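You operate a simulated robot arm through the tools that you are given. There is no shell and no other tool. Be economical: measure what you need, move in short steps, check, and stop when the job is done.

You are at the controls of a simulated two-armed robot. One attempt, no reset.

## Task
Take the blue marker and leave it on the lower shelf of the near open bay. Put one of the steel baskets from the narrow shelf behind the strainer pot on the middle of the bench. Put the filter carton on the bench edge beside the balance away on the third shelf from the top of the tall shelving. Put the label block marked "No. 29" from the railed tray no. 57 on top of the cream carton there. Fetch the blue brush and set it on the upper shelf of the far open bay. The order is free. Set down upright: steel basket, filter carton.

Only the result counts: the job must be done as asked and must still hold three seconds after the hand-in. Knocking over, shifting, dropping, spilling or breaking anything else fails it.

## Robot
Two 7-joint arms with two-finger parallel grippers on one trunk, on a base that drives. Base frame: it is fixed to the floor where the robot stands at the start and does not move with it; the origin is under the middle of the robot, x ahead of it, y to its left, z up. Readings come in mm, degrees, newtons and seconds.
The left shoulder is at the start at [60, 189, 1253], the right one opposite. With the tool pointing down near the work surface each hand reaches from about 100 to 600 mm from the robot's upright axis, wherever it stands, measured 20 degrees to its own side. Places, roughly: blue brush (7x5x6 cm) [2600, -2600, 900]; blue marker [500, 0, 1000]; carton [-1250, -1500, 1000]; filter carton [500, 0, 1000]; label block [-1250, -1500, 1000]; lower shelf of the near open bay [600, 1800, 100]; middle of the bench [500, 1700, 900]; steel basket [-1000, 500, 750]; third shelf of the tall shelving [2900, 5100, 900]; upper shelf of the far open bay [700, 1200, 400]. Payload 3.43 kg a hand.
The TCP of each hand is the grasp point between the finger pads, 30 mm short of the fingertips. In the tool frame z runs along the fingers and y along their closing line. The gripper opens to 94 mm. The fingers are 28 mm wide and 10 mm thick; the gripper's body (50 by 96 mm) begins 55 mm behind the TCP.
Orientation is told as [roll, pitch, yaw] about the base's x, y, z axes, in that order, counted from this pose: with the fingers straight down and closing along the base's y, the tool's x points along the base's -x, its y along +y and its z along -z.

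## Interface
- The arms move only by the tool nudge_tool. It takes "left_commands", "right_commands" or both (then of equal length, played together; a hand with none holds still); each is a list of rows, each a list of 2 entries, a list of its own where there are three numbers: the shift along the tool's x, y, z in units of 25 mm (1.0 is 25 mm), then the turn, a rotation vector about the tool's x, y, z in units of 5 degrees (1.0 is 5 degrees). In form: [[[x, y, z], [wx, wy, wz]], ...]. A call has 1 to 8 rows; each row shifts and turns the commanded pose from where the row before left it, along the tool's axes as they then stand. "left_gripper" and "right_gripper" are, for a hand that has rows, the finger opening in mm, from 0 to 94, set as the call begins (left out, the last holds). A call with a number of a shift or a turn outside -1 to 1 is refused whole. Each row takes 0.2 s and may step no farther than 50 mm and 8.6 degrees from the row before; otherwise, or with a gripper value out of range, the whole call is refused. Where a pose cannot be reached the arm comes as near as it can. A force on the tool above 40 N (or 10 N above the force at the start of the call, whichever is more), or a blocked arm, ends the call early, and 0.2 s more pass. The fingers move at their own pace (about 153 mm/s each) and stop on an object; they squeeze with about 33 N. The grip force told is the motor's: it shows also when the fingers shut on nothing. Time passes only in rows, and 0.2 s behind the last, so rows that do not move let the fingers close. It gives the time, the measured TCP pose, the force on the tool (base axes), the opening and the grip force at its end, in the units of the frame above (readings bear some noise), with the torque about the TCP (base axes, N m) and any sound that the robot's microphone picked up.
- Cameras (640 x 400 px; columns grow to the right, rows downward): "scene" is now at [9.8, -12, 1794.1]; the picture's right is [-0.17, -0.98, 0.00], its down [-0.81, 0.14, -0.57] and it looks along [0.56, -0.10, -0.82] (base axes); focal length 287 px, centre (320, 200). "left" rides on the left gripper at [76, -14, -103] in its tool frame; the picture's right is [0.18, 0.98, 0.00], its down [-0.75, 0.14, -0.64] and it looks along [-0.63, 0.12, 0.77] (tool axes); focal length 243 px, centre (320, 200). "right" rides on the right gripper at [76, 14, -102] in its tool frame; the picture's right is [-0.18, 0.98, 0.00], its down [-0.75, -0.14, -0.64] and it looks along [-0.63, -0.12, 0.77] (tool axes); focal length 243 px, centre (320, 200).
- camera(camera): a new picture of that camera. The clock stands still meanwhile.
- lift_body(by): slides the trunk up (or, below 0, down) by that many mm; the arms and the scene camera ride with it, the base frame stays. It gives what a move gives, with no picture.
- drive_base(legs): drives the robot by 1 to 6 legs, each [ahead, left, turn to the left] in mm, mm and degrees, along the robot's own axes; the way and the turn of a leg run together, so that a leg with both is an arc; at most 1500 mm and 180 degrees a leg. The arms and the cameras ride along, it lands a little off, and it stops where it bumps. It gives what a move gives.
- pan_tilt(pan, tilt): turns the head with the scene camera to pan (to the left, within 86 degrees either way) and tilt (down, from -29 to 69), counted from straight ahead of the robot. It gives what a move gives.
- probe_pixels(camera, pixels): for up to 12 pixels [column, row] of the newest picture of that camera ("zoom" is the newest enlarged one), the place [x, y, z] in the base frame of the surface seen there, good to about 2 mm. The clock stands still meanwhile.
- zoom(camera, box): a new picture of the part [left, top, right, bottom] of that camera's present view, enlarged. The clock stands still meanwhile.
- hand_in(): hands the job in; it is judged then, once.

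Keep the steps short. Do not move on a guess: measure, check each grasp and each placing, and mend mistakes. In all there are 110 turns and 108 pictures (those below and enlarged ones count). Leave the grippers open and the arms clear of the work at the hand-in unless told otherwise, and finish with a single line.

The tools are called as a command line: name --argument value ..., lists and objects as JSON in quotes. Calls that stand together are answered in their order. nudge_tool: Moves the arms, as the interface text tells. Its arguments: {"type":"object","properties":{"left_commands":{"type":"array"},"left_gripper":{"type":"number"},"right_commands":{"type":"array"},"right_gripper":{"type":"number"}},"required":[]} The other tools are called the same way: lift_body (by) slides the trunk up or down; drive_base (legs) drives the base; pan_tilt (pan, tilt) turns the head that bears the scene camera; camera (camera) takes a picture; probe_pixels (camera, pixels) gives the place of the surface under pixels of a picture; zoom (camera, box) takes an enlarged picture of a part of a camera's view; hand_in () hands the job in.

At the start:

```text
clock: 0.0
left_eef_pos: [382.5, 155.3, 1194.2]
left_orientation: [0.0, 0.0, 0.0]
left_contact_force: [-0.2, 0.0, -0.7]
left_wrist_torque: [-0.03, -0.01, 0.0]
left_opening: 94.1
left_grip_force: 0.0
right_eef_pos: [318.4, -144.8, 1216.5]
right_orientation: [0.0, 0.0, -0.1]
right_contact_force: [-0.2, 0.1, -1.0]
right_wrist_torque: [0.01, -0.02, -0.02]
right_opening: 93.8
right_grip_force: 0.2
trunk travel left (down, up): [-925.0, 65.0]
robot x, y, heading: [2.8, 2.2, -0.1]
head pan, tilt: [-10.0, 55.1]
```

scene: 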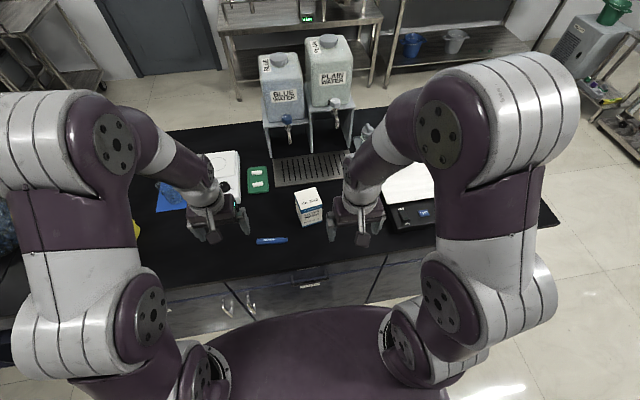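
right: 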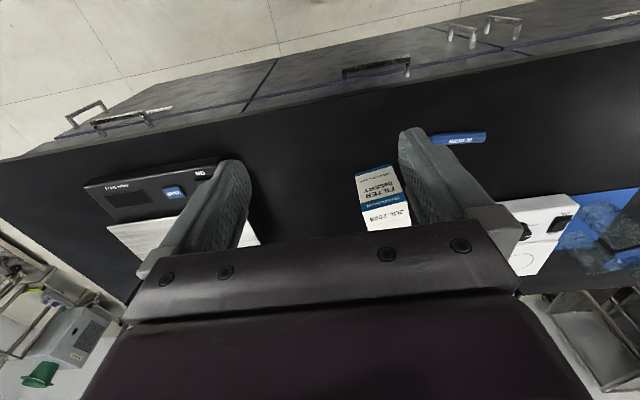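
left: 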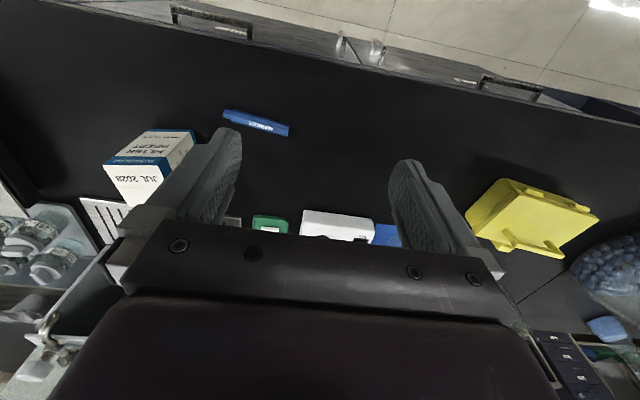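

I see the blue marker near (271,240) and the filter carton near (308,207) in the scene picture. I measure both.

probe_pixels --camera "scene" --pixels '[[258, 241], [271, 240], [286, 239], [297, 192], [314, 188], [320, 203], [301, 210], [303, 225], [322, 220], [240, 250], [330, 260]]'

zoom --camera "scene" --box '[220, 170, 380, 270]'

pan_tilt --pan 80 --tilt 40

camera --camera "scene"

```text
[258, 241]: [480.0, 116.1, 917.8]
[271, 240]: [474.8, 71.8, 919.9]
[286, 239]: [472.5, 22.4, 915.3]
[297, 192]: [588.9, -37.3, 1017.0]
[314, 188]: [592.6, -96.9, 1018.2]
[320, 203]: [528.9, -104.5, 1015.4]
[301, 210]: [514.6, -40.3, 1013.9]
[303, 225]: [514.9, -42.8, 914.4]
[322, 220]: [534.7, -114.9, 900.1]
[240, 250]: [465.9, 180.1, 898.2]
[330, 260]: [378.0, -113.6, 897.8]
```

```text
4.00 times, centred on (300, 220) of scene
```

zoom: 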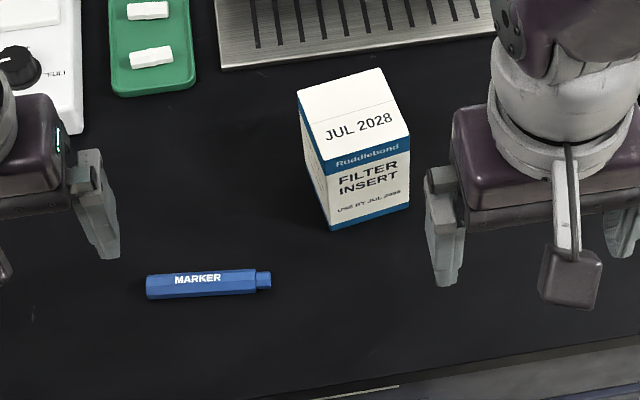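

```text
clock: 1.6
left_eef_pos: [382.3, 155.7, 1193.2]
left_orientation: [0.0, 0.0, 0.0]
left_contact_force: [-0.7, -0.1, -1.3]
left_wrist_torque: [0.01, 0.02, -0.01]
left_opening: 94.0
left_grip_force: 0.0
right_eef_pos: [317.3, -145.6, 1215.4]
right_orientation: [-0.1, 0.0, 0.0]
right_contact_force: [0.3, 0.1, 0.0]
right_wrist_torque: [-0.02, -0.02, -0.02]
right_opening: 94.2
right_grip_force: 0.1
trunk travel left (down, up): [-925.0, 65.0]
robot x, y, heading: [3.2, 0.3, -0.1]
head pan, tilt: [80.0, 40.0]
```

```text
103 pictures are left
```

scene: 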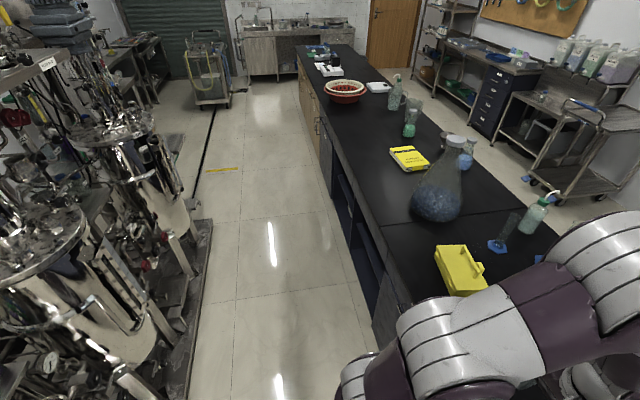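

Carton: about x 515–592, y −104…−37, top at 1016. Marker along y at x≈476. I turn the left hand to close along x for the marker, and pitch the right one forward for the carton. Both stay high.

nudge_tool --left_commands '[[[0, 0, 0], [0, 0, 1]], [[0, 0, 0], [0, 0, 1]], [[0, 0, 0], [0, 0, 1]], [[0, 0, 0], [0, 0, 1]], [[0, 0, 0], [0, 0, 1]], [[0, 0, 0], [0, 0, 1]], [[0, 0, 0], [0, 0, 1]], [[0, 0, 0], [0, 0, 1]]]' --right_commands '[[[0, 0, 0], [0, -1, 0]], [[0, 0, 0], [0, -1, 0]], [[0, 0, 0], [0, -1, 0]], [[0, 0, 0], [0, -1, 0]], [[0, 0, 0], [0, -1, 0]], [[0, 0, 0], [0, -1, 0]], [[0, 0, 0], [0, -1, 0]], [[0, 0, 0], [0, -1, 0]]]'

nudge_tool --left_commands '[[[0, 0, 0], [0, 0, 1]], [[0, 0, 0], [0, 0, 1]], [[0, 0, 0], [0, 0, 1]], [[0, 0, 0], [0, 0, 1]], [[0, 0, 0], [0, 0, 1]], [[0, 0, 0], [0, 0, 1]], [[0, 0, 0], [0, 0, 1]], [[0, 0, 0], [0, 0, 1]]]' --right_commands '[[[0, 0, 0], [0, -1, 0]], [[0, 0, 0], [0, -1, 0]], [[0, 0, 0], [0, -1, 0]], [[0, 0, 0], [0, 0, 0]], [[0, 0, 0], [0, 0, 0]], [[0, 0, 0], [0, 0, 0]], [[0, 0, 0], [0, 0, 0]], [[0, 0, 0], [0, 0, 0]]]'

pan_tilt --pan -5 --tilt 55

camera --camera "scene"

```text
clock: 3.5
left_eef_pos: [381.5, 157.8, 1193.0]
left_orientation: [-0.1, 0.1, -40.0]
left_contact_force: [-0.6, 1.1, 0.6]
left_wrist_torque: [0.02, -0.01, 0.02]
left_opening: 93.9
left_grip_force: 0.0
right_eef_pos: [314.7, -155.5, 1214.4]
right_orientation: [-2.3, -33.9, 0.5]
right_contact_force: [0.1, 0.5, -0.3]
right_wrist_torque: [-0.01, -0.01, 0.01]
right_opening: 94.1
right_grip_force: 0.2
right hand out of reach, approached as far as the arm can: row 5, 6, 7
trunk travel left (down, up): [-925.0, 65.0]
robot x, y, heading: [-1.4, -1.7, 0.0]
head pan, tilt: [80.0, 40.0]
```

```text
clock: 5.2
left_eef_pos: [381.7, 159.2, 1193.7]
left_orientation: [0.0, 0.0, -80.1]
left_contact_force: [-0.3, 0.2, 0.2]
left_wrist_torque: [-0.03, 0.01, -0.01]
left_opening: 94.1
left_grip_force: 0.0
right_eef_pos: [324.5, -147.2, 1227.3]
right_orientation: [-3.6, -48.6, 1.8]
right_contact_force: [0.0, 0.1, 0.3]
right_wrist_torque: [0.0, -0.01, 0.04]
right_opening: 93.7
right_grip_force: 0.1
right hand out of reach, approached as far as the arm can: row 3
trunk travel left (down, up): [-925.0, 65.0]
robot x, y, heading: [-0.5, -1.8, 0.1]
head pan, tilt: [80.0, 40.0]
```

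```text
clock: 6.8
left_eef_pos: [381.9, 158.5, 1194.9]
left_orientation: [-0.1, 0.0, -80.1]
left_contact_force: [0.0, 0.7, 0.2]
left_wrist_torque: [0.03, -0.01, -0.01]
left_opening: 93.9
left_grip_force: 0.0
right_eef_pos: [323.3, -146.4, 1228.1]
right_orientation: [-3.6, -48.7, 1.6]
right_contact_force: [0.0, 0.0, 0.0]
right_wrist_torque: [-0.03, 0.01, -0.04]
right_opening: 93.7
right_grip_force: 0.0
trunk travel left (down, up): [-925.0, 65.0]
robot x, y, heading: [-0.8, 2.3, 0.1]
head pan, tilt: [-5.0, 55.0]
```

```text
102 pictures are left
```

scene: 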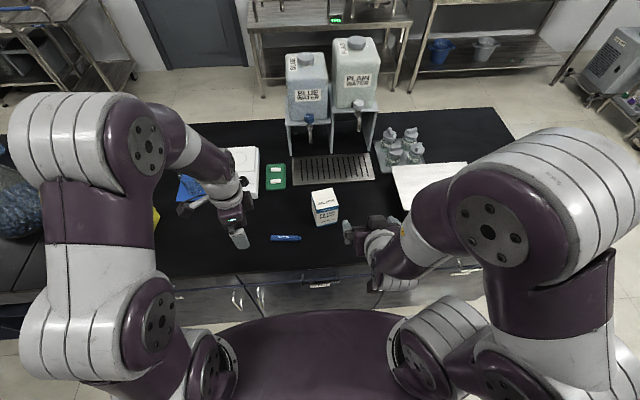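

The poses look fine and clear. Both hands now come down part way: right toward the carton's front, left above the marker.

nudge_tool --left_commands '[[[-0.44, 0.47, 0.75], [0, 0, 1]], [[-0.44, 0.47, 0.75], [0, 0, 1]], [[-0.44, 0.47, 0.75], [0, 0, 1]], [[-0.44, 0.47, 0.75], [0, 0, 0]], [[-0.44, 0.47, 0.75], [0, 0, 0]], [[-0.44, 0.47, 0.75], [0, 0, 0]], [[-0.44, 0.47, 0.75], [0, 0, 0]], [[-0.44, 0.47, 0.75], [0, 0, 0]]]' --right_commands '[[[0.51, 0.31, 1.0], [0, 0, 0]], [[0.51, 0.31, 1.0], [0, 0, 0]], [[0.51, 0.31, 1.0], [0, 0, 0]], [[0.51, 0.31, 1.0], [0, 0, 0]], [[0.51, 0.31, 1.0], [0, 0, 0]], [[0.51, 0.31, 1.0], [0, 0, 0]], [[0.51, 0.31, 1.0], [0, 0, 0]], [[0.51, 0.31, 1.0], [0, 0, 0]]]'

camera --camera "right"

camera --camera "left"

```text
clock: 8.6
left_eef_pos: [474.6, 67.0, 1043.5]
left_orientation: [-0.1, 0.0, -95.0]
left_contact_force: [-0.2, -1.4, -0.3]
left_wrist_torque: [0.02, -0.02, 0.0]
left_opening: 93.9
left_grip_force: 0.1
right_eef_pos: [423.5, -81.6, 1025.6]
right_orientation: [-3.3, -48.6, 1.7]
right_contact_force: [1.4, 0.3, 0.8]
right_wrist_torque: [0.0, -0.02, 0.03]
right_opening: 93.8
right_grip_force: 0.1
right hand out of reach, approached as far as the arm can: row 1, 2, 7
trunk travel left (down, up): [-925.0, 65.0]
robot x, y, heading: [-0.6, 3.8, -0.2]
head pan, tilt: [-5.0, 55.0]
```

```text
101 pictures are left
```

right: 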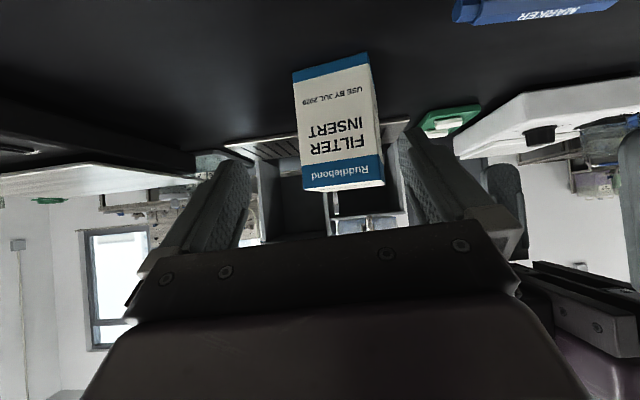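

```text
100 pictures are left
```

left: 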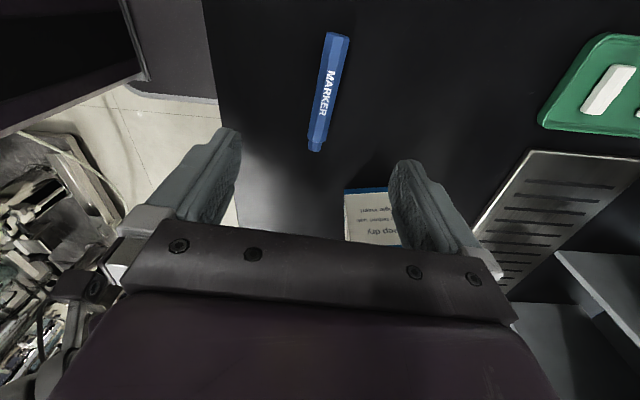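

I probe the carton face and the marker from the hand cameras.

probe_pixels --camera "right" --pixels '[[297, 85], [367, 70], [306, 175], [380, 165], [340, 120], [372, 110]]'

probe_pixels --camera "left" --pixels '[[336, 40], [327, 90], [315, 145]]'

```text
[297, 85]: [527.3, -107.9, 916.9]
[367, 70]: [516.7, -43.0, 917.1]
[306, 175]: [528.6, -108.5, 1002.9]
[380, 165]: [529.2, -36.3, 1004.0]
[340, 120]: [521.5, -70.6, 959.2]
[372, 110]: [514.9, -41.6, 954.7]
```

```text
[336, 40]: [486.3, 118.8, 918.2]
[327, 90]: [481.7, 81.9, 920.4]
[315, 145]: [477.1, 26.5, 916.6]
```

Carton yaw is about +9°; its front centre is at (521,−75). The marker sits at x≈480 under the left hand. Both hands now advance to grasp positions.

nudge_tool --left_commands '[[[0, 0.03, 0.54], [0, 0, 0]], [[0, 0.03, 0.54], [0, 0, 0]], [[0, 0.03, 0.54], [0, 0, 0]], [[0, 0.03, 0.54], [0, 0, 0]], [[0, 0.03, 0.54], [0, 0, 0]], [[0, 0.03, 0.54], [0, 0, 0]], [[0, 0.03, 0.54], [0, 0, 0]], [[0, 0.03, 0.54], [0, 0, 0]]]' --right_commands '[[[0, 0, 0], [-0.9, 0, -0.49]], [[0, 0, 0], [-0.9, 0, -0.49]], [[-0.23, -0.05, 0.88], [0, 0, 0]], [[-0.23, -0.05, 0.88], [0, 0, 0]], [[-0.23, -0.05, 0.88], [0, 0, 0]], [[-0.23, -0.05, 0.88], [0, 0, 0]], [[-0.23, -0.05, 0.88], [0, 0, 0]], [[-0.23, -0.05, 0.88], [0, 0, 0]]]'

camera --camera "right"

camera --camera "left"

```text
clock: 10.4
left_eef_pos: [479.8, 64.3, 935.3]
left_orientation: [-0.1, 0.1, -94.9]
left_contact_force: [0.6, 0.8, 0.4]
left_wrist_torque: [0.08, 0.02, 0.01]
left_opening: 93.7
left_grip_force: 0.1
right_eef_pos: [565.3, -53.6, 982.0]
right_orientation: [-1.6, -48.5, 7.8]
right_contact_force: [-0.2, -0.5, -0.4]
right_wrist_torque: [-0.01, -0.01, 0.0]
right_opening: 93.9
right_grip_force: 0.0
right hand out of reach, approached as far as the arm can: row 1, 2
trunk travel left (down, up): [-925.0, 65.0]
robot x, y, heading: [-1.9, -0.7, 0.2]
head pan, tilt: [-5.0, 55.0]
```

```text
99 pictures are left
```

right: 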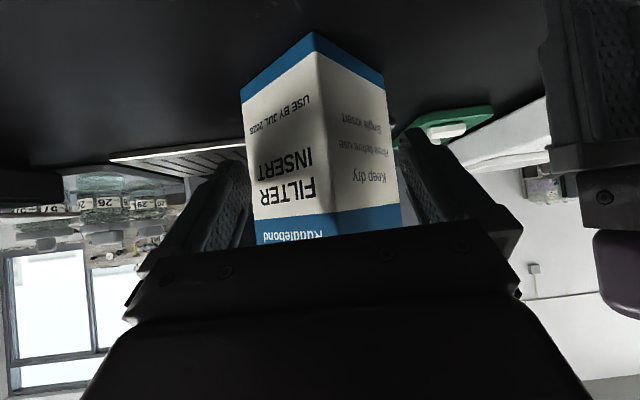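

```text
98 pictures are left
```

left: 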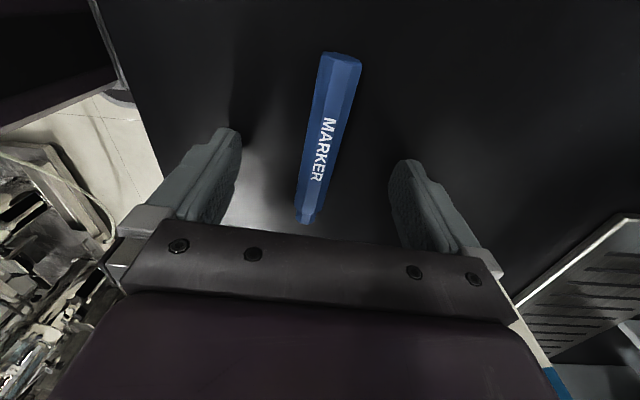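

The carton shows two faces, so its yaw is more than I believed. I measure both faces again.

probe_pixels --camera "right" --pixels '[[246, 110], [280, 90], [310, 75], [318, 75], [340, 85], [380, 105], [252, 200], [300, 200], [328, 200], [340, 200], [370, 195], [395, 190]]'

probe_pixels --camera "left" --pixels '[[340, 60], [328, 130], [308, 210], [343, 130], [313, 130]]'

```text
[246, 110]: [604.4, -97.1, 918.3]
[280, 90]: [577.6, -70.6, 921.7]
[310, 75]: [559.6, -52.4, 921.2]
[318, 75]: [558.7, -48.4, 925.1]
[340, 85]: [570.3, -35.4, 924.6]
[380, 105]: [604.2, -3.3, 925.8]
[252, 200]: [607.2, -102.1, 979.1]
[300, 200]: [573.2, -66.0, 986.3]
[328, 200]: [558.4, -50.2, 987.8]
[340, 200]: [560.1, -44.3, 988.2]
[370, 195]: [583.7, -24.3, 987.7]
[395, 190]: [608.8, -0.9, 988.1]
```

```text
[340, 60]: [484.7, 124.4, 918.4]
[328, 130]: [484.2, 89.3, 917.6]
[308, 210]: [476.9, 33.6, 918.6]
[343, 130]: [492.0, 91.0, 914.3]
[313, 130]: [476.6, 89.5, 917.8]
```

The carton has been pushed back and now stands turned 45° with its near corner at (558,−50); it is still upright. I close the left hand on the marker and back the right hand straight off along its own axis.

nudge_tool --left_commands '[[[0, 0.1, 0], [0, 0, 0]], [[0, 0, 0], [0, 0, 0]], [[0, 0, 0], [0, 0, 0]], [[0, 0, 0], [0, 0, 0]]]' --left_gripper 0 --right_commands '[[[0, 0, -1], [0, 0, 0]], [[0, 0, -1], [0, 0, 0]], [[0, 0, -1], [0, 0, 0]], [[0, 0, -1], [0, 0, 0]]]'

nudge_tool --left_commands '[[[0, 0, -1], [0, 0, 0]], [[0, 0, -1], [0, 0, 0]], [[0, 0, -1], [0, 0, 0]], [[0, 0, -1], [0, 0, 0]], [[0, 0, -1], [0, 0, 0]], [[0, 0, -1], [0, 0, 0]]]'

camera --camera "scene"

```text
clock: 11.4
left_eef_pos: [482.4, 65.7, 935.0]
left_orientation: [0.0, 0.1, -95.0]
left_contact_force: [-0.2, 0.8, 0.2]
left_wrist_torque: [0.01, 0.01, 0.01]
left_opening: 18.0
left_grip_force: 33.3
right_eef_pos: [489.0, -60.3, 1049.3]
right_orientation: [-1.6, -48.5, 7.8]
right_contact_force: [0.0, -0.8, 1.1]
right_wrist_torque: [0.0, 0.0, -0.01]
right_opening: 94.1
right_grip_force: 0.1
trunk travel left (down, up): [-925.0, 65.0]
robot x, y, heading: [0.3, 3.3, 0.0]
head pan, tilt: [-5.0, 55.0]
```

```text
clock: 12.8
left_eef_pos: [480.9, 66.6, 1082.1]
left_orientation: [0.0, 0.0, -95.0]
left_contact_force: [-0.1, 0.0, -0.4]
left_wrist_torque: [-0.01, -0.01, -0.01]
left_opening: 18.1
left_grip_force: 33.1
right_eef_pos: [490.7, -59.2, 1048.1]
right_orientation: [-1.6, -48.5, 7.7]
right_contact_force: [-0.3, 0.8, 0.8]
right_wrist_torque: [-0.01, 0.0, -0.02]
right_opening: 93.8
right_grip_force: 0.1
trunk travel left (down, up): [-925.0, 65.0]
robot x, y, heading: [-1.7, -3.5, -0.1]
head pan, tilt: [-5.0, 55.0]
```

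```text
97 pictures are left
```

scene: 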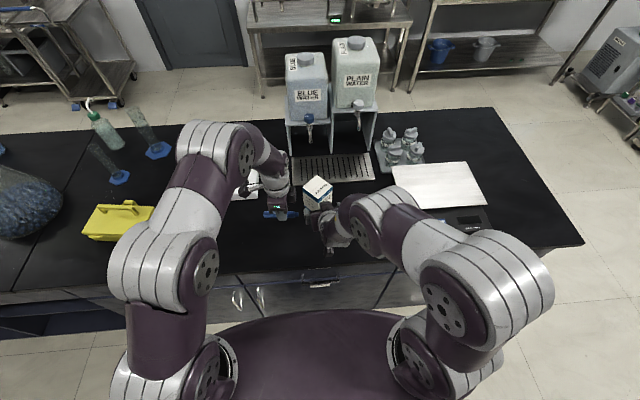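

Marker is held (18 mm). I move the left hand away to the left, and turn the right hand about the vertical toward the carton's face angle from further right.

nudge_tool --left_commands '[[[1, 0, 0], [0, 0, 0]], [[1, 0, 0], [0, 0, 0]], [[1, 0, 0], [0, 0, 0]], [[1, 0, 0], [0, 0, 0]], [[1, 0, 0], [0, 0, 0]], [[1, 0, 0], [0, 0, 0]], [[0, 0, 0], [0, 0, 0]], [[0, 0, 0], [0, 0, 0]]]' --right_commands '[[[0, -1, 0], [0, 0, 0]], [[0, -1, 0], [0, 0, 0]], [[0, -0.5, 0], [0, 0, 0]], [[0, 0, 0], [-0.75, 0, -0.66]], [[0, 0, 0], [-0.75, 0, -0.66]], [[0, 0, 0], [-0.75, 0, -0.66]], [[0, 0, 0], [-0.75, 0, -0.66]], [[0, 0, 0], [-0.75, 0, -0.66]]]'

camera --camera "right"

```text
clock: 14.6
left_eef_pos: [496.3, 216.7, 1084.6]
left_orientation: [0.0, 0.1, -95.0]
left_contact_force: [0.7, 0.2, -0.3]
left_wrist_torque: [-0.02, -0.03, -0.02]
left_opening: 18.1
left_grip_force: 33.0
right_eef_pos: [400.7, 69.1, 1047.2]
right_orientation: [-2.2, -48.0, 32.3]
right_contact_force: [-0.7, -1.1, -0.2]
right_wrist_torque: [-0.03, -0.03, -0.05]
right_opening: 94.0
right_grip_force: 0.0
right hand out of reach, approached as far as the arm can: row 2, 3, 4, 5, 6, 7, 8
trunk travel left (down, up): [-925.0, 65.0]
robot x, y, heading: [-2.6, 0.8, -0.1]
head pan, tilt: [-5.0, 55.0]
```

```text
96 pictures are left
```

right: 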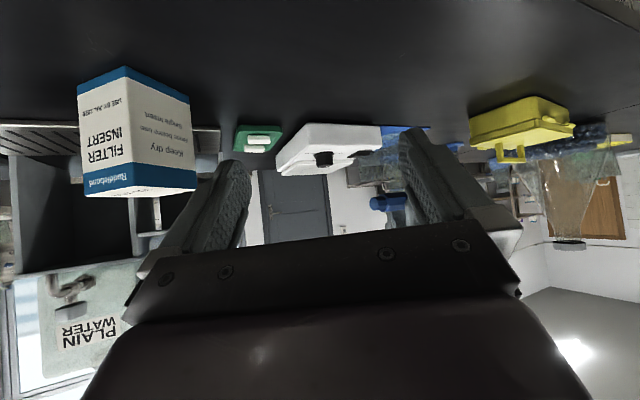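

The right wrist runs into its limits at that yaw, so it drifted (nothing touched). Before choosing a grasp, I look toward the tall shelving at about 60° left.

pan_tilt --pan 58 --tilt 15

camera --camera "scene"

zoom --camera "scene" --box '[220, 60, 460, 210]'

```text
clock: 16.0
left_eef_pos: [497.0, 215.8, 1084.2]
left_orientation: [0.0, -0.1, -95.0]
left_contact_force: [0.4, -0.5, 0.1]
left_wrist_torque: [-0.01, 0.0, 0.0]
left_opening: 18.2
left_grip_force: 33.1
right_eef_pos: [400.6, 68.8, 1046.8]
right_orientation: [-2.0, -47.9, 32.2]
right_contact_force: [-0.6, -0.4, 0.1]
right_wrist_torque: [0.0, 0.02, 0.02]
right_opening: 93.8
right_grip_force: 0.1
trunk travel left (down, up): [-925.0, 65.0]
robot x, y, heading: [0.4, -1.2, -0.1]
head pan, tilt: [58.0, 15.0]
```

```text
95 pictures are left
```

scene: 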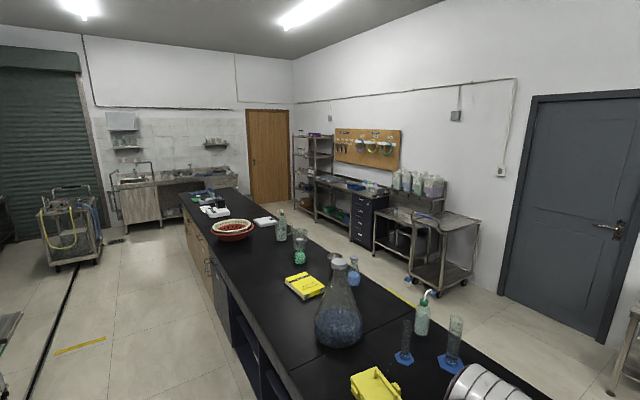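

```text
2.67 times, centred on (340, 135) of scene
```

zoom: 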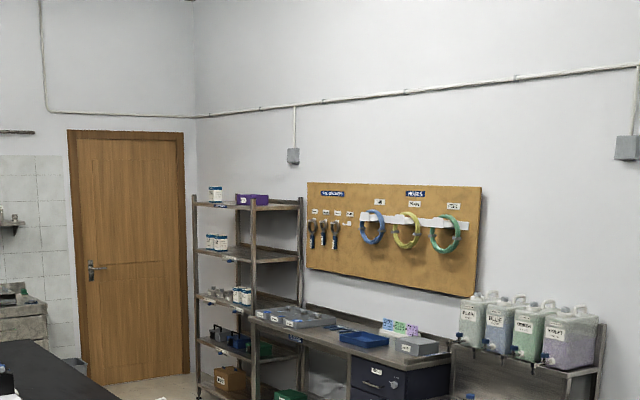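

I probe the shelving posts and shelf edges.

probe_pixels --camera "zoom" --pixels '[[253, 210], [253, 262], [253, 306], [253, 355], [197, 205], [299, 205], [225, 257], [225, 303], [225, 208], [242, 297], [211, 300], [225, 350]]'

zoom --camera "scene" --box '[280, 120, 344, 220]'

```text
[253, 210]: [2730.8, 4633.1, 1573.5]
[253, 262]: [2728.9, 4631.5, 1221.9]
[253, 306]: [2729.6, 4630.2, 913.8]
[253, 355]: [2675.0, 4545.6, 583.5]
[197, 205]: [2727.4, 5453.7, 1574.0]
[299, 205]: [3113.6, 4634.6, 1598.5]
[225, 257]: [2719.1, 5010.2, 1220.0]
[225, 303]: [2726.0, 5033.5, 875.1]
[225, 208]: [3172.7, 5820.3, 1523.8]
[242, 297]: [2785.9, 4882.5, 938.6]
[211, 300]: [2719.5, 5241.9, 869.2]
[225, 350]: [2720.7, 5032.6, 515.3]
```

```text
4.00 times, centred on (312, 170) of scene
```

zoom: 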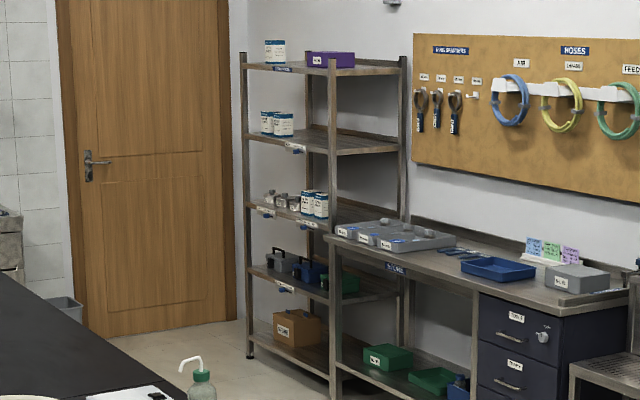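

Shelving: front at x≈2722, third shelf at z≈872, 350 mm between shelves, so a tilted grasp is right there. The plan is to grasp the carton from above at its angle, turn it straight, set it down nearer and regrasp it tilted. First I bring the right hand back to vertical, raising it.

nudge_tool --right_commands '[[[0, 0, -0.6], [0, 1, 0]], [[0, 0, -0.6], [0, 1, 0]], [[0, 0, -0.6], [0, 1, 0]], [[0, 0, -0.6], [0, 1, 0]], [[0, 0, -0.6], [0, 1, 0]], [[0, 0, -0.6], [0, 1, 0]], [[0, 0, 0], [0, 1, 0]], [[0, 0, 0], [0, 1, 0]]]'

nudge_tool --right_commands '[[[0, 0, 0], [0, 1, 0]], [[0, 0, 0], [0, 0.6, 0]], [[0, 0, 0], [0, 0, -1]], [[0, 0, 0], [0, 0, -1]], [[0, 0, 0], [0, 0, -0.6]], [[0, 0, 0], [0, 0, 0]]]'

pan_tilt --pan -5 --tilt 50

camera --camera "scene"

camera --camera "right"

```text
clock: 17.8
left_eef_pos: [496.4, 216.1, 1082.6]
left_orientation: [0.1, 0.1, -94.9]
left_contact_force: [-1.1, -0.6, -0.7]
left_wrist_torque: [-0.01, -0.03, 0.01]
left_opening: 17.7
left_grip_force: 33.4
right_eef_pos: [335.2, 24.5, 1096.6]
right_orientation: [-0.9, -8.0, 31.5]
right_contact_force: [-0.2, 0.3, -0.3]
right_wrist_torque: [0.01, -0.03, -0.03]
right_opening: 93.7
right_grip_force: 0.0
right hand out of reach, approached as far as the arm can: row 7, 8
trunk travel left (down, up): [-925.0, 65.0]
robot x, y, heading: [2.6, 1.0, 0.1]
head pan, tilt: [58.0, 15.0]
```

```text
clock: 19.2
left_eef_pos: [495.7, 216.4, 1083.1]
left_orientation: [0.0, 0.0, -95.0]
left_contact_force: [0.9, 0.5, 0.6]
left_wrist_torque: [-0.03, -0.01, 0.01]
left_opening: 18.1
left_grip_force: 33.4
right_eef_pos: [352.4, 23.7, 1101.3]
right_orientation: [-4.9, -3.4, 44.3]
right_contact_force: [-0.1, -0.4, 0.4]
right_wrist_torque: [0.02, -0.03, 0.01]
right_opening: 94.0
right_grip_force: 0.1
right hand out of reach, approached as far as the arm can: row 1
trunk travel left (down, up): [-925.0, 65.0]
robot x, y, heading: [1.7, -4.1, 0.2]
head pan, tilt: [58.0, 15.0]
```

```text
clock: 20.5
left_eef_pos: [497.2, 215.2, 1083.5]
left_orientation: [0.0, 0.0, -95.0]
left_contact_force: [-0.7, 0.2, 0.6]
left_wrist_torque: [-0.01, 0.02, 0.03]
left_opening: 18.0
left_grip_force: 32.9
right_eef_pos: [352.9, 25.0, 1102.8]
right_orientation: [-4.9, -3.4, 44.1]
right_contact_force: [-0.3, 0.2, 1.2]
right_wrist_torque: [-0.01, 0.03, 0.0]
right_opening: 94.2
right_grip_force: 0.0
trunk travel left (down, up): [-925.0, 65.0]
robot x, y, heading: [-0.6, 1.0, 0.1]
head pan, tilt: [-5.0, 50.0]
```

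```text
92 pictures are left
```

scene: 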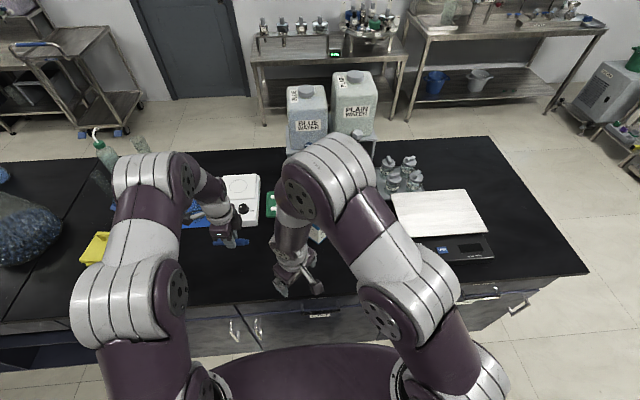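

```text
91 pictures are left
```

right: 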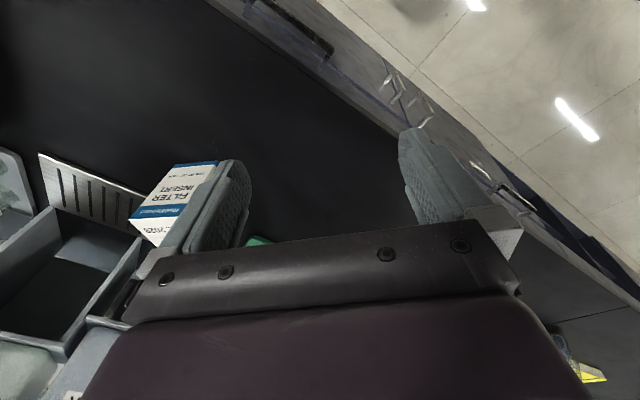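

Right hand is above, at (353,25,1103), yaw 44. I move it over toward the carton at (603,−51), staying above its top of 1016, and fix the small tilt.

nudge_tool --right_commands '[[[-0.64, -1, 0], [-0.5, 0.35, 0]], [[-0.64, -1, 0], [-0.5, 0.35, 0]], [[-0.64, -1, 0], [0, 0, 0]], [[-0.64, -1, 0], [0, 0, 0]], [[-0.64, -1, 0], [0, 0, 0]], [[-0.64, -1, 0], [0, 0, 0]], [[-0.64, -1, 0], [0, 0, 0]], [[-0.64, -1, 0], [0, 0, 0]]]'

camera --camera "right"

```text
clock: 22.3
left_eef_pos: [497.7, 215.3, 1083.5]
left_orientation: [0.0, 0.0, -95.0]
left_contact_force: [0.1, 0.0, -0.9]
left_wrist_torque: [-0.01, -0.03, 0.0]
left_opening: 18.0
left_grip_force: 33.0
right_eef_pos: [584.9, -31.8, 1107.1]
right_orientation: [0.3, 0.1, 44.0]
right_contact_force: [0.6, -0.3, -0.2]
right_wrist_torque: [-0.03, 0.02, -0.03]
right_opening: 94.0
right_grip_force: 0.1
trunk travel left (down, up): [-925.0, 65.0]
robot x, y, heading: [-0.9, 2.5, -0.1]
head pan, tilt: [-5.0, 50.0]
```

```text
90 pictures are left
```

right: 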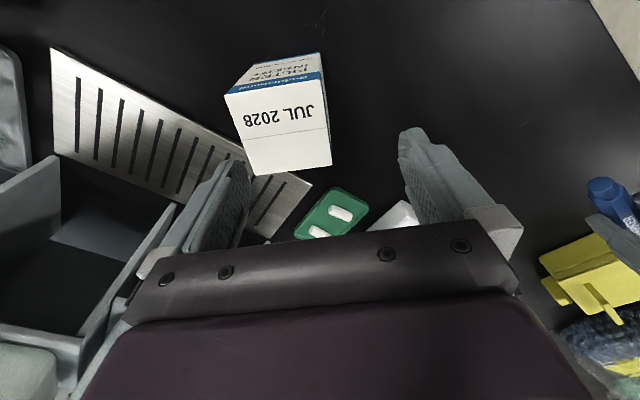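

The carton top is well seen. I probe its four top corners and the gap to the drip tray.

probe_pixels --camera "right" --pixels '[[229, 97], [321, 81], [328, 160], [254, 171], [280, 125], [250, 178], [236, 152]]'

```text
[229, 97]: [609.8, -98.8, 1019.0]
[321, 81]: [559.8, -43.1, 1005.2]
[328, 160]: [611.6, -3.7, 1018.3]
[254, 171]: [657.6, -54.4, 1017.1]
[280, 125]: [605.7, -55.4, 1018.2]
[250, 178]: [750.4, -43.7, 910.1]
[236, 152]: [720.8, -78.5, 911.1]
```

Centre (610,−51), yaw ≈43°. I centre the hand and go straight down to z 975.

nudge_tool --right_commands '[[[-0.1, -0.62, 0], [0, 0, 0]], [[-0.1, -0.62, 0], [0, 0, 0]], [[0, 0, 0.9], [0, 0, 0]], [[0, 0, 0.9], [0, 0, 0]], [[0, 0, 0.9], [0, 0, 0]], [[0, 0, 0.9], [0, 0, 0]], [[0, 0, 0.9], [0, 0, 0]], [[0, 0, 0.75], [0, 0, 0]]]'

camera --camera "right"

```text
clock: 23.6
left_eef_pos: [494.4, 215.9, 1084.5]
left_orientation: [0.0, 0.1, -95.1]
left_contact_force: [-0.3, -0.4, -0.1]
left_wrist_torque: [0.02, -0.03, -0.03]
left_opening: 18.0
left_grip_force: 32.7
right_eef_pos: [594.1, -47.7, 1047.5]
right_orientation: [-0.6, -0.6, 44.0]
right_contact_force: [-2.7, -0.4, 10.2]
right_wrist_torque: [-0.46, -0.08, -0.14]
right_opening: 93.5
right_grip_force: 0.1
right hand out of reach, approached as far as the arm can: row 1, 2
trunk travel left (down, up): [-925.0, 65.0]
robot x, y, heading: [-1.3, -0.3, -0.1]
head pan, tilt: [-5.0, 50.0]
stopped in row 6 (right hand): the force on the tool passed its limit (the readings are from after the stop); the commanded pose is now the measured one
```

```text
89 pictures are left
```

right: 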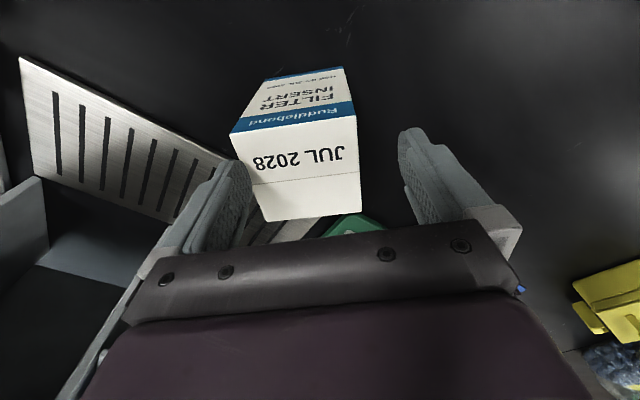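

A finger sits on the carton's top because the hand was short of reach by 16 mm. I raise it, then drive 50 mm forward for reach.

nudge_tool --right_commands '[[[0, 0, -1], [0, 0, 0]], [[0, 0, -1], [0, 0, 0]], [[0, 0, -0.5], [0, 0, 0]]]'

drive_base --legs '[[50, 0, 0]]'

camera --camera "right"

probe_pixels --camera "right" --pixels '[[280, 140], [290, 120], [310, 110], [250, 130]]'

```text
clock: 24.4
left_eef_pos: [497.3, 215.0, 1082.6]
left_orientation: [-0.2, -0.1, -95.0]
left_contact_force: [0.2, 0.2, -1.4]
left_wrist_torque: [0.04, 0.03, -0.03]
left_opening: 18.1
left_grip_force: 33.1
right_eef_pos: [595.9, -47.4, 1106.3]
right_orientation: [-0.4, -0.5, 43.8]
right_contact_force: [-0.1, -0.1, -0.2]
right_wrist_torque: [0.03, 0.01, -0.02]
right_opening: 93.9
right_grip_force: 0.1
trunk travel left (down, up): [-925.0, 65.0]
robot x, y, heading: [1.1, -1.6, 0.2]
head pan, tilt: [-5.0, 50.0]
```

```text
clock: 25.3
left_eef_pos: [541.3, 215.8, 1086.4]
left_orientation: [0.3, 0.0, -95.0]
left_contact_force: [-1.0, -0.1, 0.0]
left_wrist_torque: [-0.02, -0.05, -0.01]
left_opening: 18.2
left_grip_force: 33.0
right_eef_pos: [641.4, -47.3, 1111.9]
right_orientation: [-0.7, -0.8, 44.0]
right_contact_force: [0.1, 0.6, -0.5]
right_wrist_torque: [-0.01, -0.05, 0.01]
right_opening: 94.1
right_grip_force: 0.2
trunk travel left (down, up): [-925.0, 65.0]
robot x, y, heading: [52.2, 0.3, -0.1]
head pan, tilt: [-5.0, 50.0]
```

```text
88 pictures are left
```

right: 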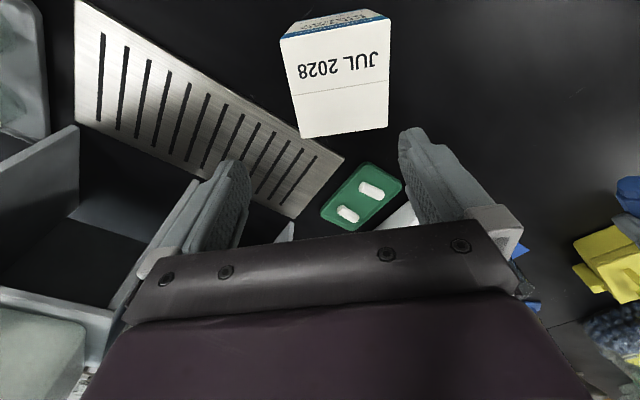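

```text
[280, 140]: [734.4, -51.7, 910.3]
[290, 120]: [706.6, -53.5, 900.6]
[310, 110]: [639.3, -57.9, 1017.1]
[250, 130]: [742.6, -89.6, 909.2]
```

probe_pixels --camera "right" --pixels '[[284, 42], [388, 22], [386, 124], [305, 134], [340, 75]]'

```text
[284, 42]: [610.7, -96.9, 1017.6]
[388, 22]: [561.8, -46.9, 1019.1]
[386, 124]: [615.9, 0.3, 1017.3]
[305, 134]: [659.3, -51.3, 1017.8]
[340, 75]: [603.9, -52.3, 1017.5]
```

Carton centre is (612,−49) and unmoved. I correct sideways and descend to z 975.

nudge_tool --right_commands '[[[0.45, 0.38, 0], [0.1, 0.1, 0]], [[0.45, 0.38, 0], [0, 0, 0]], [[0, 0, 0.5], [0, 0, 0]], [[0, 0, 1], [0, 0, 0]], [[0, 0, 1], [0, 0, 0]], [[0, 0, 1], [0, 0, 0]], [[0, 0, 1], [0, 0, 0]], [[0, 0, 0.9], [0, 0, 0]]]'

camera --camera "right"

```text
clock: 27.1
left_eef_pos: [547.1, 216.3, 1084.2]
left_orientation: [0.0, 0.0, -95.0]
left_contact_force: [-0.6, -0.2, -0.2]
left_wrist_torque: [0.03, -0.03, -0.05]
left_opening: 18.1
left_grip_force: 32.9
right_eef_pos: [620.9, -51.3, 973.6]
right_orientation: [-1.1, -0.1, 44.1]
right_contact_force: [-0.8, -0.1, 0.5]
right_wrist_torque: [0.0, 0.0, -0.01]
right_opening: 93.9
right_grip_force: 0.1
trunk travel left (down, up): [-925.0, 65.0]
robot x, y, heading: [54.5, -0.3, 0.4]
head pan, tilt: [-5.0, 50.0]
```

```text
87 pictures are left
```

right: 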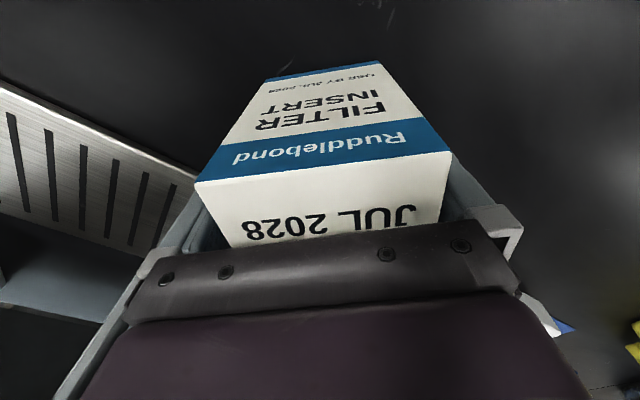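

Straddled cleanly. I close and lift a little.

nudge_tool --right_commands '[[[0, 0, 0], [0, 0, 0]], [[0, 0, 0], [0, 0, 0]], [[0, 0, 0], [0, 0, 0]], [[0, 0, -1], [0, 0, 0]], [[0, 0, -1], [0, 0, 0]], [[0, 0, -0.5], [0, 0, 0]]]' --right_gripper 0

nudge_tool --right_commands '[[[1, 0.6, 0], [0, 0, 1]], [[1, 0.4, 0], [0, 0, 1]], [[1, 0.3, 0], [0, 0, 1]], [[1, 0.2, 0], [0, 0, 1]], [[1, 0, 0], [0, 0, 1]], [[0.8, -0.2, 0], [0, 0, 1]], [[0.7, -0.4, 0], [0, 0, 1]], [[0.5, -0.5, 0], [0, 0, 1]]]'

camera --camera "scene"

```text
clock: 28.5
left_eef_pos: [546.5, 216.1, 1081.9]
left_orientation: [0.0, 0.0, -95.0]
left_contact_force: [0.8, -0.4, -0.7]
left_wrist_torque: [-0.03, -0.03, -0.01]
left_opening: 18.1
left_grip_force: 33.1
right_eef_pos: [619.8, -50.3, 1031.0]
right_orientation: [-0.9, 0.1, 44.0]
right_contact_force: [0.5, 0.2, -2.7]
right_wrist_torque: [-0.01, -0.02, 0.01]
right_opening: 79.3
right_grip_force: 32.8
trunk travel left (down, up): [-925.0, 65.0]
robot x, y, heading: [53.1, -1.2, 0.0]
head pan, tilt: [-5.0, 50.0]
```

```text
clock: 30.3
left_eef_pos: [545.4, 214.9, 1083.4]
left_orientation: [0.0, -0.1, -95.0]
left_contact_force: [0.5, 0.8, -0.3]
left_wrist_torque: [-0.01, 0.0, 0.02]
left_opening: 18.0
left_grip_force: 33.5
right_eef_pos: [448.6, -131.3, 1034.0]
right_orientation: [-0.6, -0.7, 4.0]
right_contact_force: [-1.0, 0.3, -2.1]
right_wrist_torque: [0.03, -0.02, -0.02]
right_opening: 79.1
right_grip_force: 33.8
trunk travel left (down, up): [-925.0, 65.0]
robot x, y, heading: [51.8, -1.6, 0.2]
head pan, tilt: [-5.0, 50.0]
```

```text
86 pictures are left
```

scene: 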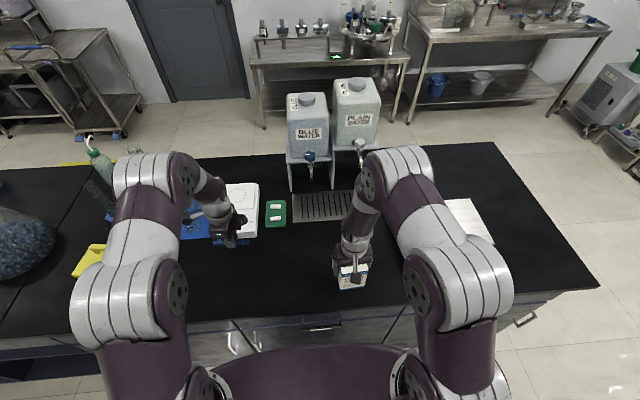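

Carton held (79 mm wide, light). I turn it a bit further, take it to x≈520, and lower it to the bench (TCP z≈974).

nudge_tool --right_commands '[[[-1, 0.2, 0], [0, 0, 1]], [[-1, 0.2, 0], [0, 0, 0.6]], [[-0.8, 0.2, 0], [0, 0, 0]], [[0, 0, 0.6], [0, 0, 0]], [[0, 0, 0.6], [0, 0, 0]], [[0, 0, 0.6], [0, 0, 0]], [[0, 0, 0.5], [0, 0, 0]]]'

```text
clock: 31.9
left_eef_pos: [546.2, 216.2, 1083.4]
left_orientation: [-0.1, 0.0, -95.1]
left_contact_force: [0.2, -1.1, -0.2]
left_wrist_torque: [0.02, 0.02, 0.03]
left_opening: 18.1
left_grip_force: 33.1
right_eef_pos: [518.9, -116.0, 976.1]
right_orientation: [-0.5, -0.8, -3.9]
right_contact_force: [0.1, 1.1, -2.9]
right_wrist_torque: [-0.01, -0.01, -0.03]
right_opening: 79.1
right_grip_force: 32.6
trunk travel left (down, up): [-925.0, 65.0]
robot x, y, heading: [48.1, 0.8, 0.2]
head pan, tilt: [-5.0, 50.0]
```

Weight still hangs on it; I go 3 mm lower to touch, then open.

nudge_tool --right_commands '[[[0, 0, 0.06], [0, 0, 0]], [[0, 0, 0.06], [0, 0, 0]], [[0, 0, 0], [0, 0, 0]]]'

nudge_tool --right_commands '[[[0, 0, 0], [0, 0, 0]], [[0, 0, 0], [0, 0, 0]], [[0.36, 0, 0], [0, 0, 0]], [[0.36, 0, 0], [0, -1, 0]], [[0, 0, 0], [0, -1, 0]]]' --right_gripper 94

camera --camera "right"

```text
clock: 32.7
left_eef_pos: [547.2, 216.9, 1083.6]
left_orientation: [0.1, -0.1, -95.0]
left_contact_force: [0.5, 0.6, -0.9]
left_wrist_torque: [0.03, -0.02, 0.01]
left_opening: 18.1
left_grip_force: 33.2
right_eef_pos: [520.5, -115.7, 974.0]
right_orientation: [-0.6, -0.8, -4.0]
right_contact_force: [0.5, 0.3, -2.2]
right_wrist_torque: [-0.04, -0.01, 0.02]
right_opening: 79.2
right_grip_force: 33.1
trunk travel left (down, up): [-925.0, 65.0]
robot x, y, heading: [56.1, 0.4, 0.1]
head pan, tilt: [-5.0, 50.0]
```

```text
clock: 33.9
left_eef_pos: [546.4, 215.5, 1084.5]
left_orientation: [0.0, 0.0, -95.0]
left_contact_force: [0.1, -0.6, 0.4]
left_wrist_torque: [0.02, 0.02, -0.04]
left_opening: 17.7
left_grip_force: 33.1
right_eef_pos: [501.5, -114.2, 973.6]
right_orientation: [-0.5, -10.7, -3.9]
right_contact_force: [-0.7, -0.7, 0.2]
right_wrist_torque: [-0.06, -0.03, 0.02]
right_opening: 94.0
right_grip_force: 0.0
trunk travel left (down, up): [-925.0, 65.0]
robot x, y, heading: [49.5, -1.3, 0.1]
head pan, tilt: [-5.0, 50.0]
```

```text
85 pictures are left
```

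right: 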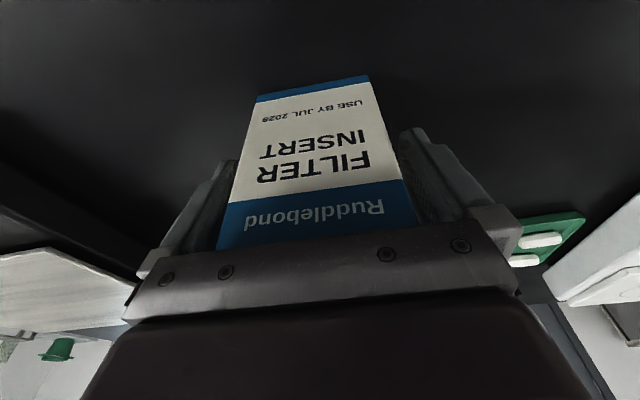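

Carton stands straight between the fingers. I keep pitching in place, in small batches.

nudge_tool --right_commands '[[[0, 0, 0], [0, -1, 0]], [[0, 0, 0], [0, -1, 0]], [[0, 0, 0], [0, -1, 0]], [[0, 0, 0], [0, -1, 0]]]'

nudge_tool --right_commands '[[[0, 0, 0], [0, -1, 0]], [[0, 0, 0], [0, -1, 0]]]'

camera --camera "right"

```text
clock: 34.9
left_eef_pos: [547.9, 215.3, 1084.6]
left_orientation: [-0.1, 0.1, -94.9]
left_contact_force: [0.3, -0.3, 0.1]
left_wrist_torque: [-0.03, 0.02, -0.02]
left_opening: 17.9
left_grip_force: 33.1
right_eef_pos: [500.7, -124.1, 972.3]
right_orientation: [-3.5, -26.0, -3.5]
right_contact_force: [0.4, 0.8, -0.2]
right_wrist_torque: [-0.04, 0.0, -0.01]
right_opening: 94.0
right_grip_force: 0.1
right hand out of reach, approached as far as the arm can: row 4
trunk travel left (down, up): [-925.0, 65.0]
robot x, y, heading: [51.0, -5.0, -0.1]
head pan, tilt: [-5.0, 50.0]
```

```text
clock: 35.5
left_eef_pos: [547.2, 216.2, 1083.7]
left_orientation: [0.0, 0.1, -95.1]
left_contact_force: [-0.7, -0.2, -0.5]
left_wrist_torque: [-0.02, -0.02, 0.0]
left_opening: 18.1
left_grip_force: 32.9
right_eef_pos: [499.7, -125.1, 973.1]
right_orientation: [-3.9, -35.9, -2.8]
right_contact_force: [-0.9, 0.1, -0.7]
right_wrist_torque: [0.0, 0.03, 0.0]
right_opening: 94.0
right_grip_force: 0.1
trunk travel left (down, up): [-925.0, 65.0]
robot x, y, heading: [49.7, -1.6, -0.2]
head pan, tilt: [-5.0, 50.0]
```

```text
84 pictures are left
```

right: 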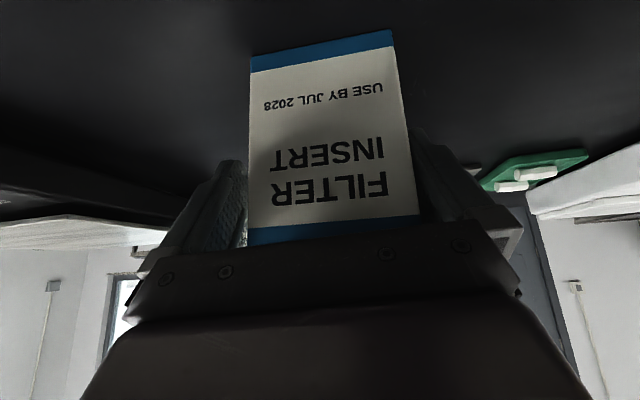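

Pitch −36° is enough. I take out the small roll, then close on the carton.

nudge_tool --right_commands '[[[0, 0, 0], [-0.4, 0, 0]], [[0, 0.15, 0], [-0.4, 0, 0]], [[0, 0, 0], [0, 0, 0]]]'

nudge_tool --right_commands '[[[0, 0, 0], [0, 0, 0]], [[0, 0, 0], [0, 0, 0]], [[0, 0, 0], [0, 0, 0]], [[0, 0, 0], [0, 0, 0]]]' --right_gripper 0

camera --camera "right"

```text
clock: 36.3
left_eef_pos: [547.8, 216.0, 1083.9]
left_orientation: [0.0, 0.0, -95.1]
left_contact_force: [-0.2, 0.2, -0.4]
left_wrist_torque: [-0.02, 0.01, -0.01]
left_opening: 17.9
left_grip_force: 32.6
right_eef_pos: [501.7, -120.8, 972.8]
right_orientation: [0.1, -36.1, -2.9]
right_contact_force: [0.8, 0.0, -0.1]
right_wrist_torque: [0.02, -0.02, -0.04]
right_opening: 94.0
right_grip_force: 0.1
trunk travel left (down, up): [-925.0, 65.0]
robot x, y, heading: [46.1, 1.9, 0.2]
head pan, tilt: [-5.0, 50.0]
```

```text
clock: 37.3
left_eef_pos: [547.6, 217.0, 1083.1]
left_orientation: [0.0, -0.1, -95.0]
left_contact_force: [0.5, 0.7, -0.5]
left_wrist_torque: [0.02, 0.02, 0.03]
left_opening: 17.8
left_grip_force: 33.1
right_eef_pos: [501.0, -120.7, 973.1]
right_orientation: [0.1, -36.0, -2.9]
right_contact_force: [-0.3, 0.2, 1.1]
right_wrist_torque: [-0.14, -0.04, 0.04]
right_opening: 79.1
right_grip_force: 33.0
trunk travel left (down, up): [-925.0, 65.0]
robot x, y, heading: [50.3, -1.3, 0.4]
head pan, tilt: [-5.0, 50.0]
```

```text
83 pictures are left
```

right: 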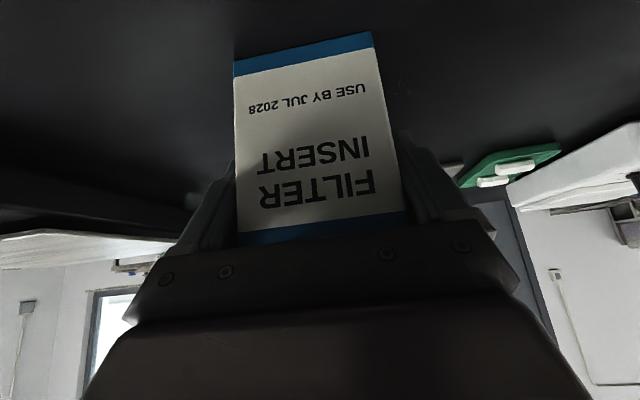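

Firm grip on the carton. I lift the trunk 60 mm, back off 330 mm and look left along the bench.

lift_body --by 60

drive_base --legs '[[-330, 0, 0]]'

pan_tilt --pan 62 --tilt 35

camera --camera "scene"

```text
clock: 38.3
left_eef_pos: [547.7, 216.0, 1143.6]
left_orientation: [-0.2, -0.1, -95.0]
left_contact_force: [0.1, -0.3, 0.0]
left_wrist_torque: [-0.02, 0.01, 0.01]
left_opening: 18.1
left_grip_force: 33.0
right_eef_pos: [502.6, -120.0, 1031.6]
right_orientation: [0.0, -35.9, -2.8]
right_contact_force: [0.2, -0.4, -1.8]
right_wrist_torque: [0.01, 0.01, 0.05]
right_opening: 79.3
right_grip_force: 33.3
trunk travel left (down, up): [-985.0, 5.0]
robot x, y, heading: [50.1, 2.0, -0.1]
head pan, tilt: [-5.0, 50.0]
```

```text
clock: 40.6
left_eef_pos: [202.6, 218.7, 1143.5]
left_orientation: [-0.1, 0.1, -94.4]
left_contact_force: [0.6, 0.8, -0.8]
left_wrist_torque: [0.0, 0.02, -0.03]
left_opening: 18.0
left_grip_force: 33.1
right_eef_pos: [160.3, -117.6, 1032.5]
right_orientation: [0.1, -35.9, -2.2]
right_contact_force: [-0.7, -0.3, -2.0]
right_wrist_torque: [-0.04, 0.04, 0.0]
right_opening: 79.1
right_grip_force: 32.7
trunk travel left (down, up): [-985.0, 5.0]
robot x, y, heading: [-293.5, -0.5, 0.7]
head pan, tilt: [-5.0, 50.0]
```

```text
clock: 41.9
left_eef_pos: [200.3, 218.9, 1144.3]
left_orientation: [0.0, 0.0, -94.4]
left_contact_force: [-0.2, -0.1, 0.2]
left_wrist_torque: [0.01, -0.02, 0.03]
left_opening: 18.0
left_grip_force: 33.1
right_eef_pos: [157.4, -117.2, 1032.8]
right_orientation: [0.1, -36.0, -2.2]
right_contact_force: [-0.7, -0.4, -3.2]
right_wrist_torque: [0.01, 0.08, 0.03]
right_opening: 79.0
right_grip_force: 33.1
trunk travel left (down, up): [-985.0, 5.0]
robot x, y, heading: [-297.7, -0.3, 0.4]
head pan, tilt: [62.0, 35.0]
```

```text
82 pictures are left
```

scene: 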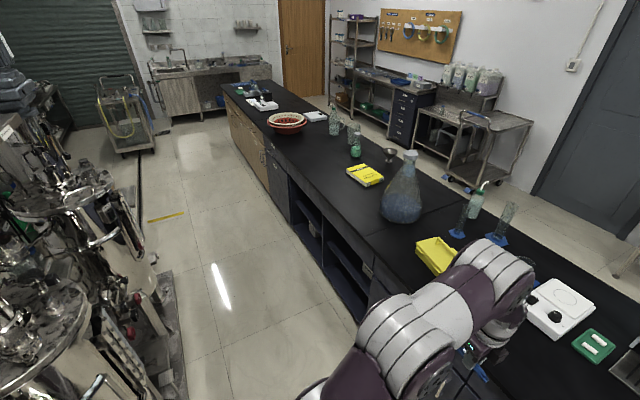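

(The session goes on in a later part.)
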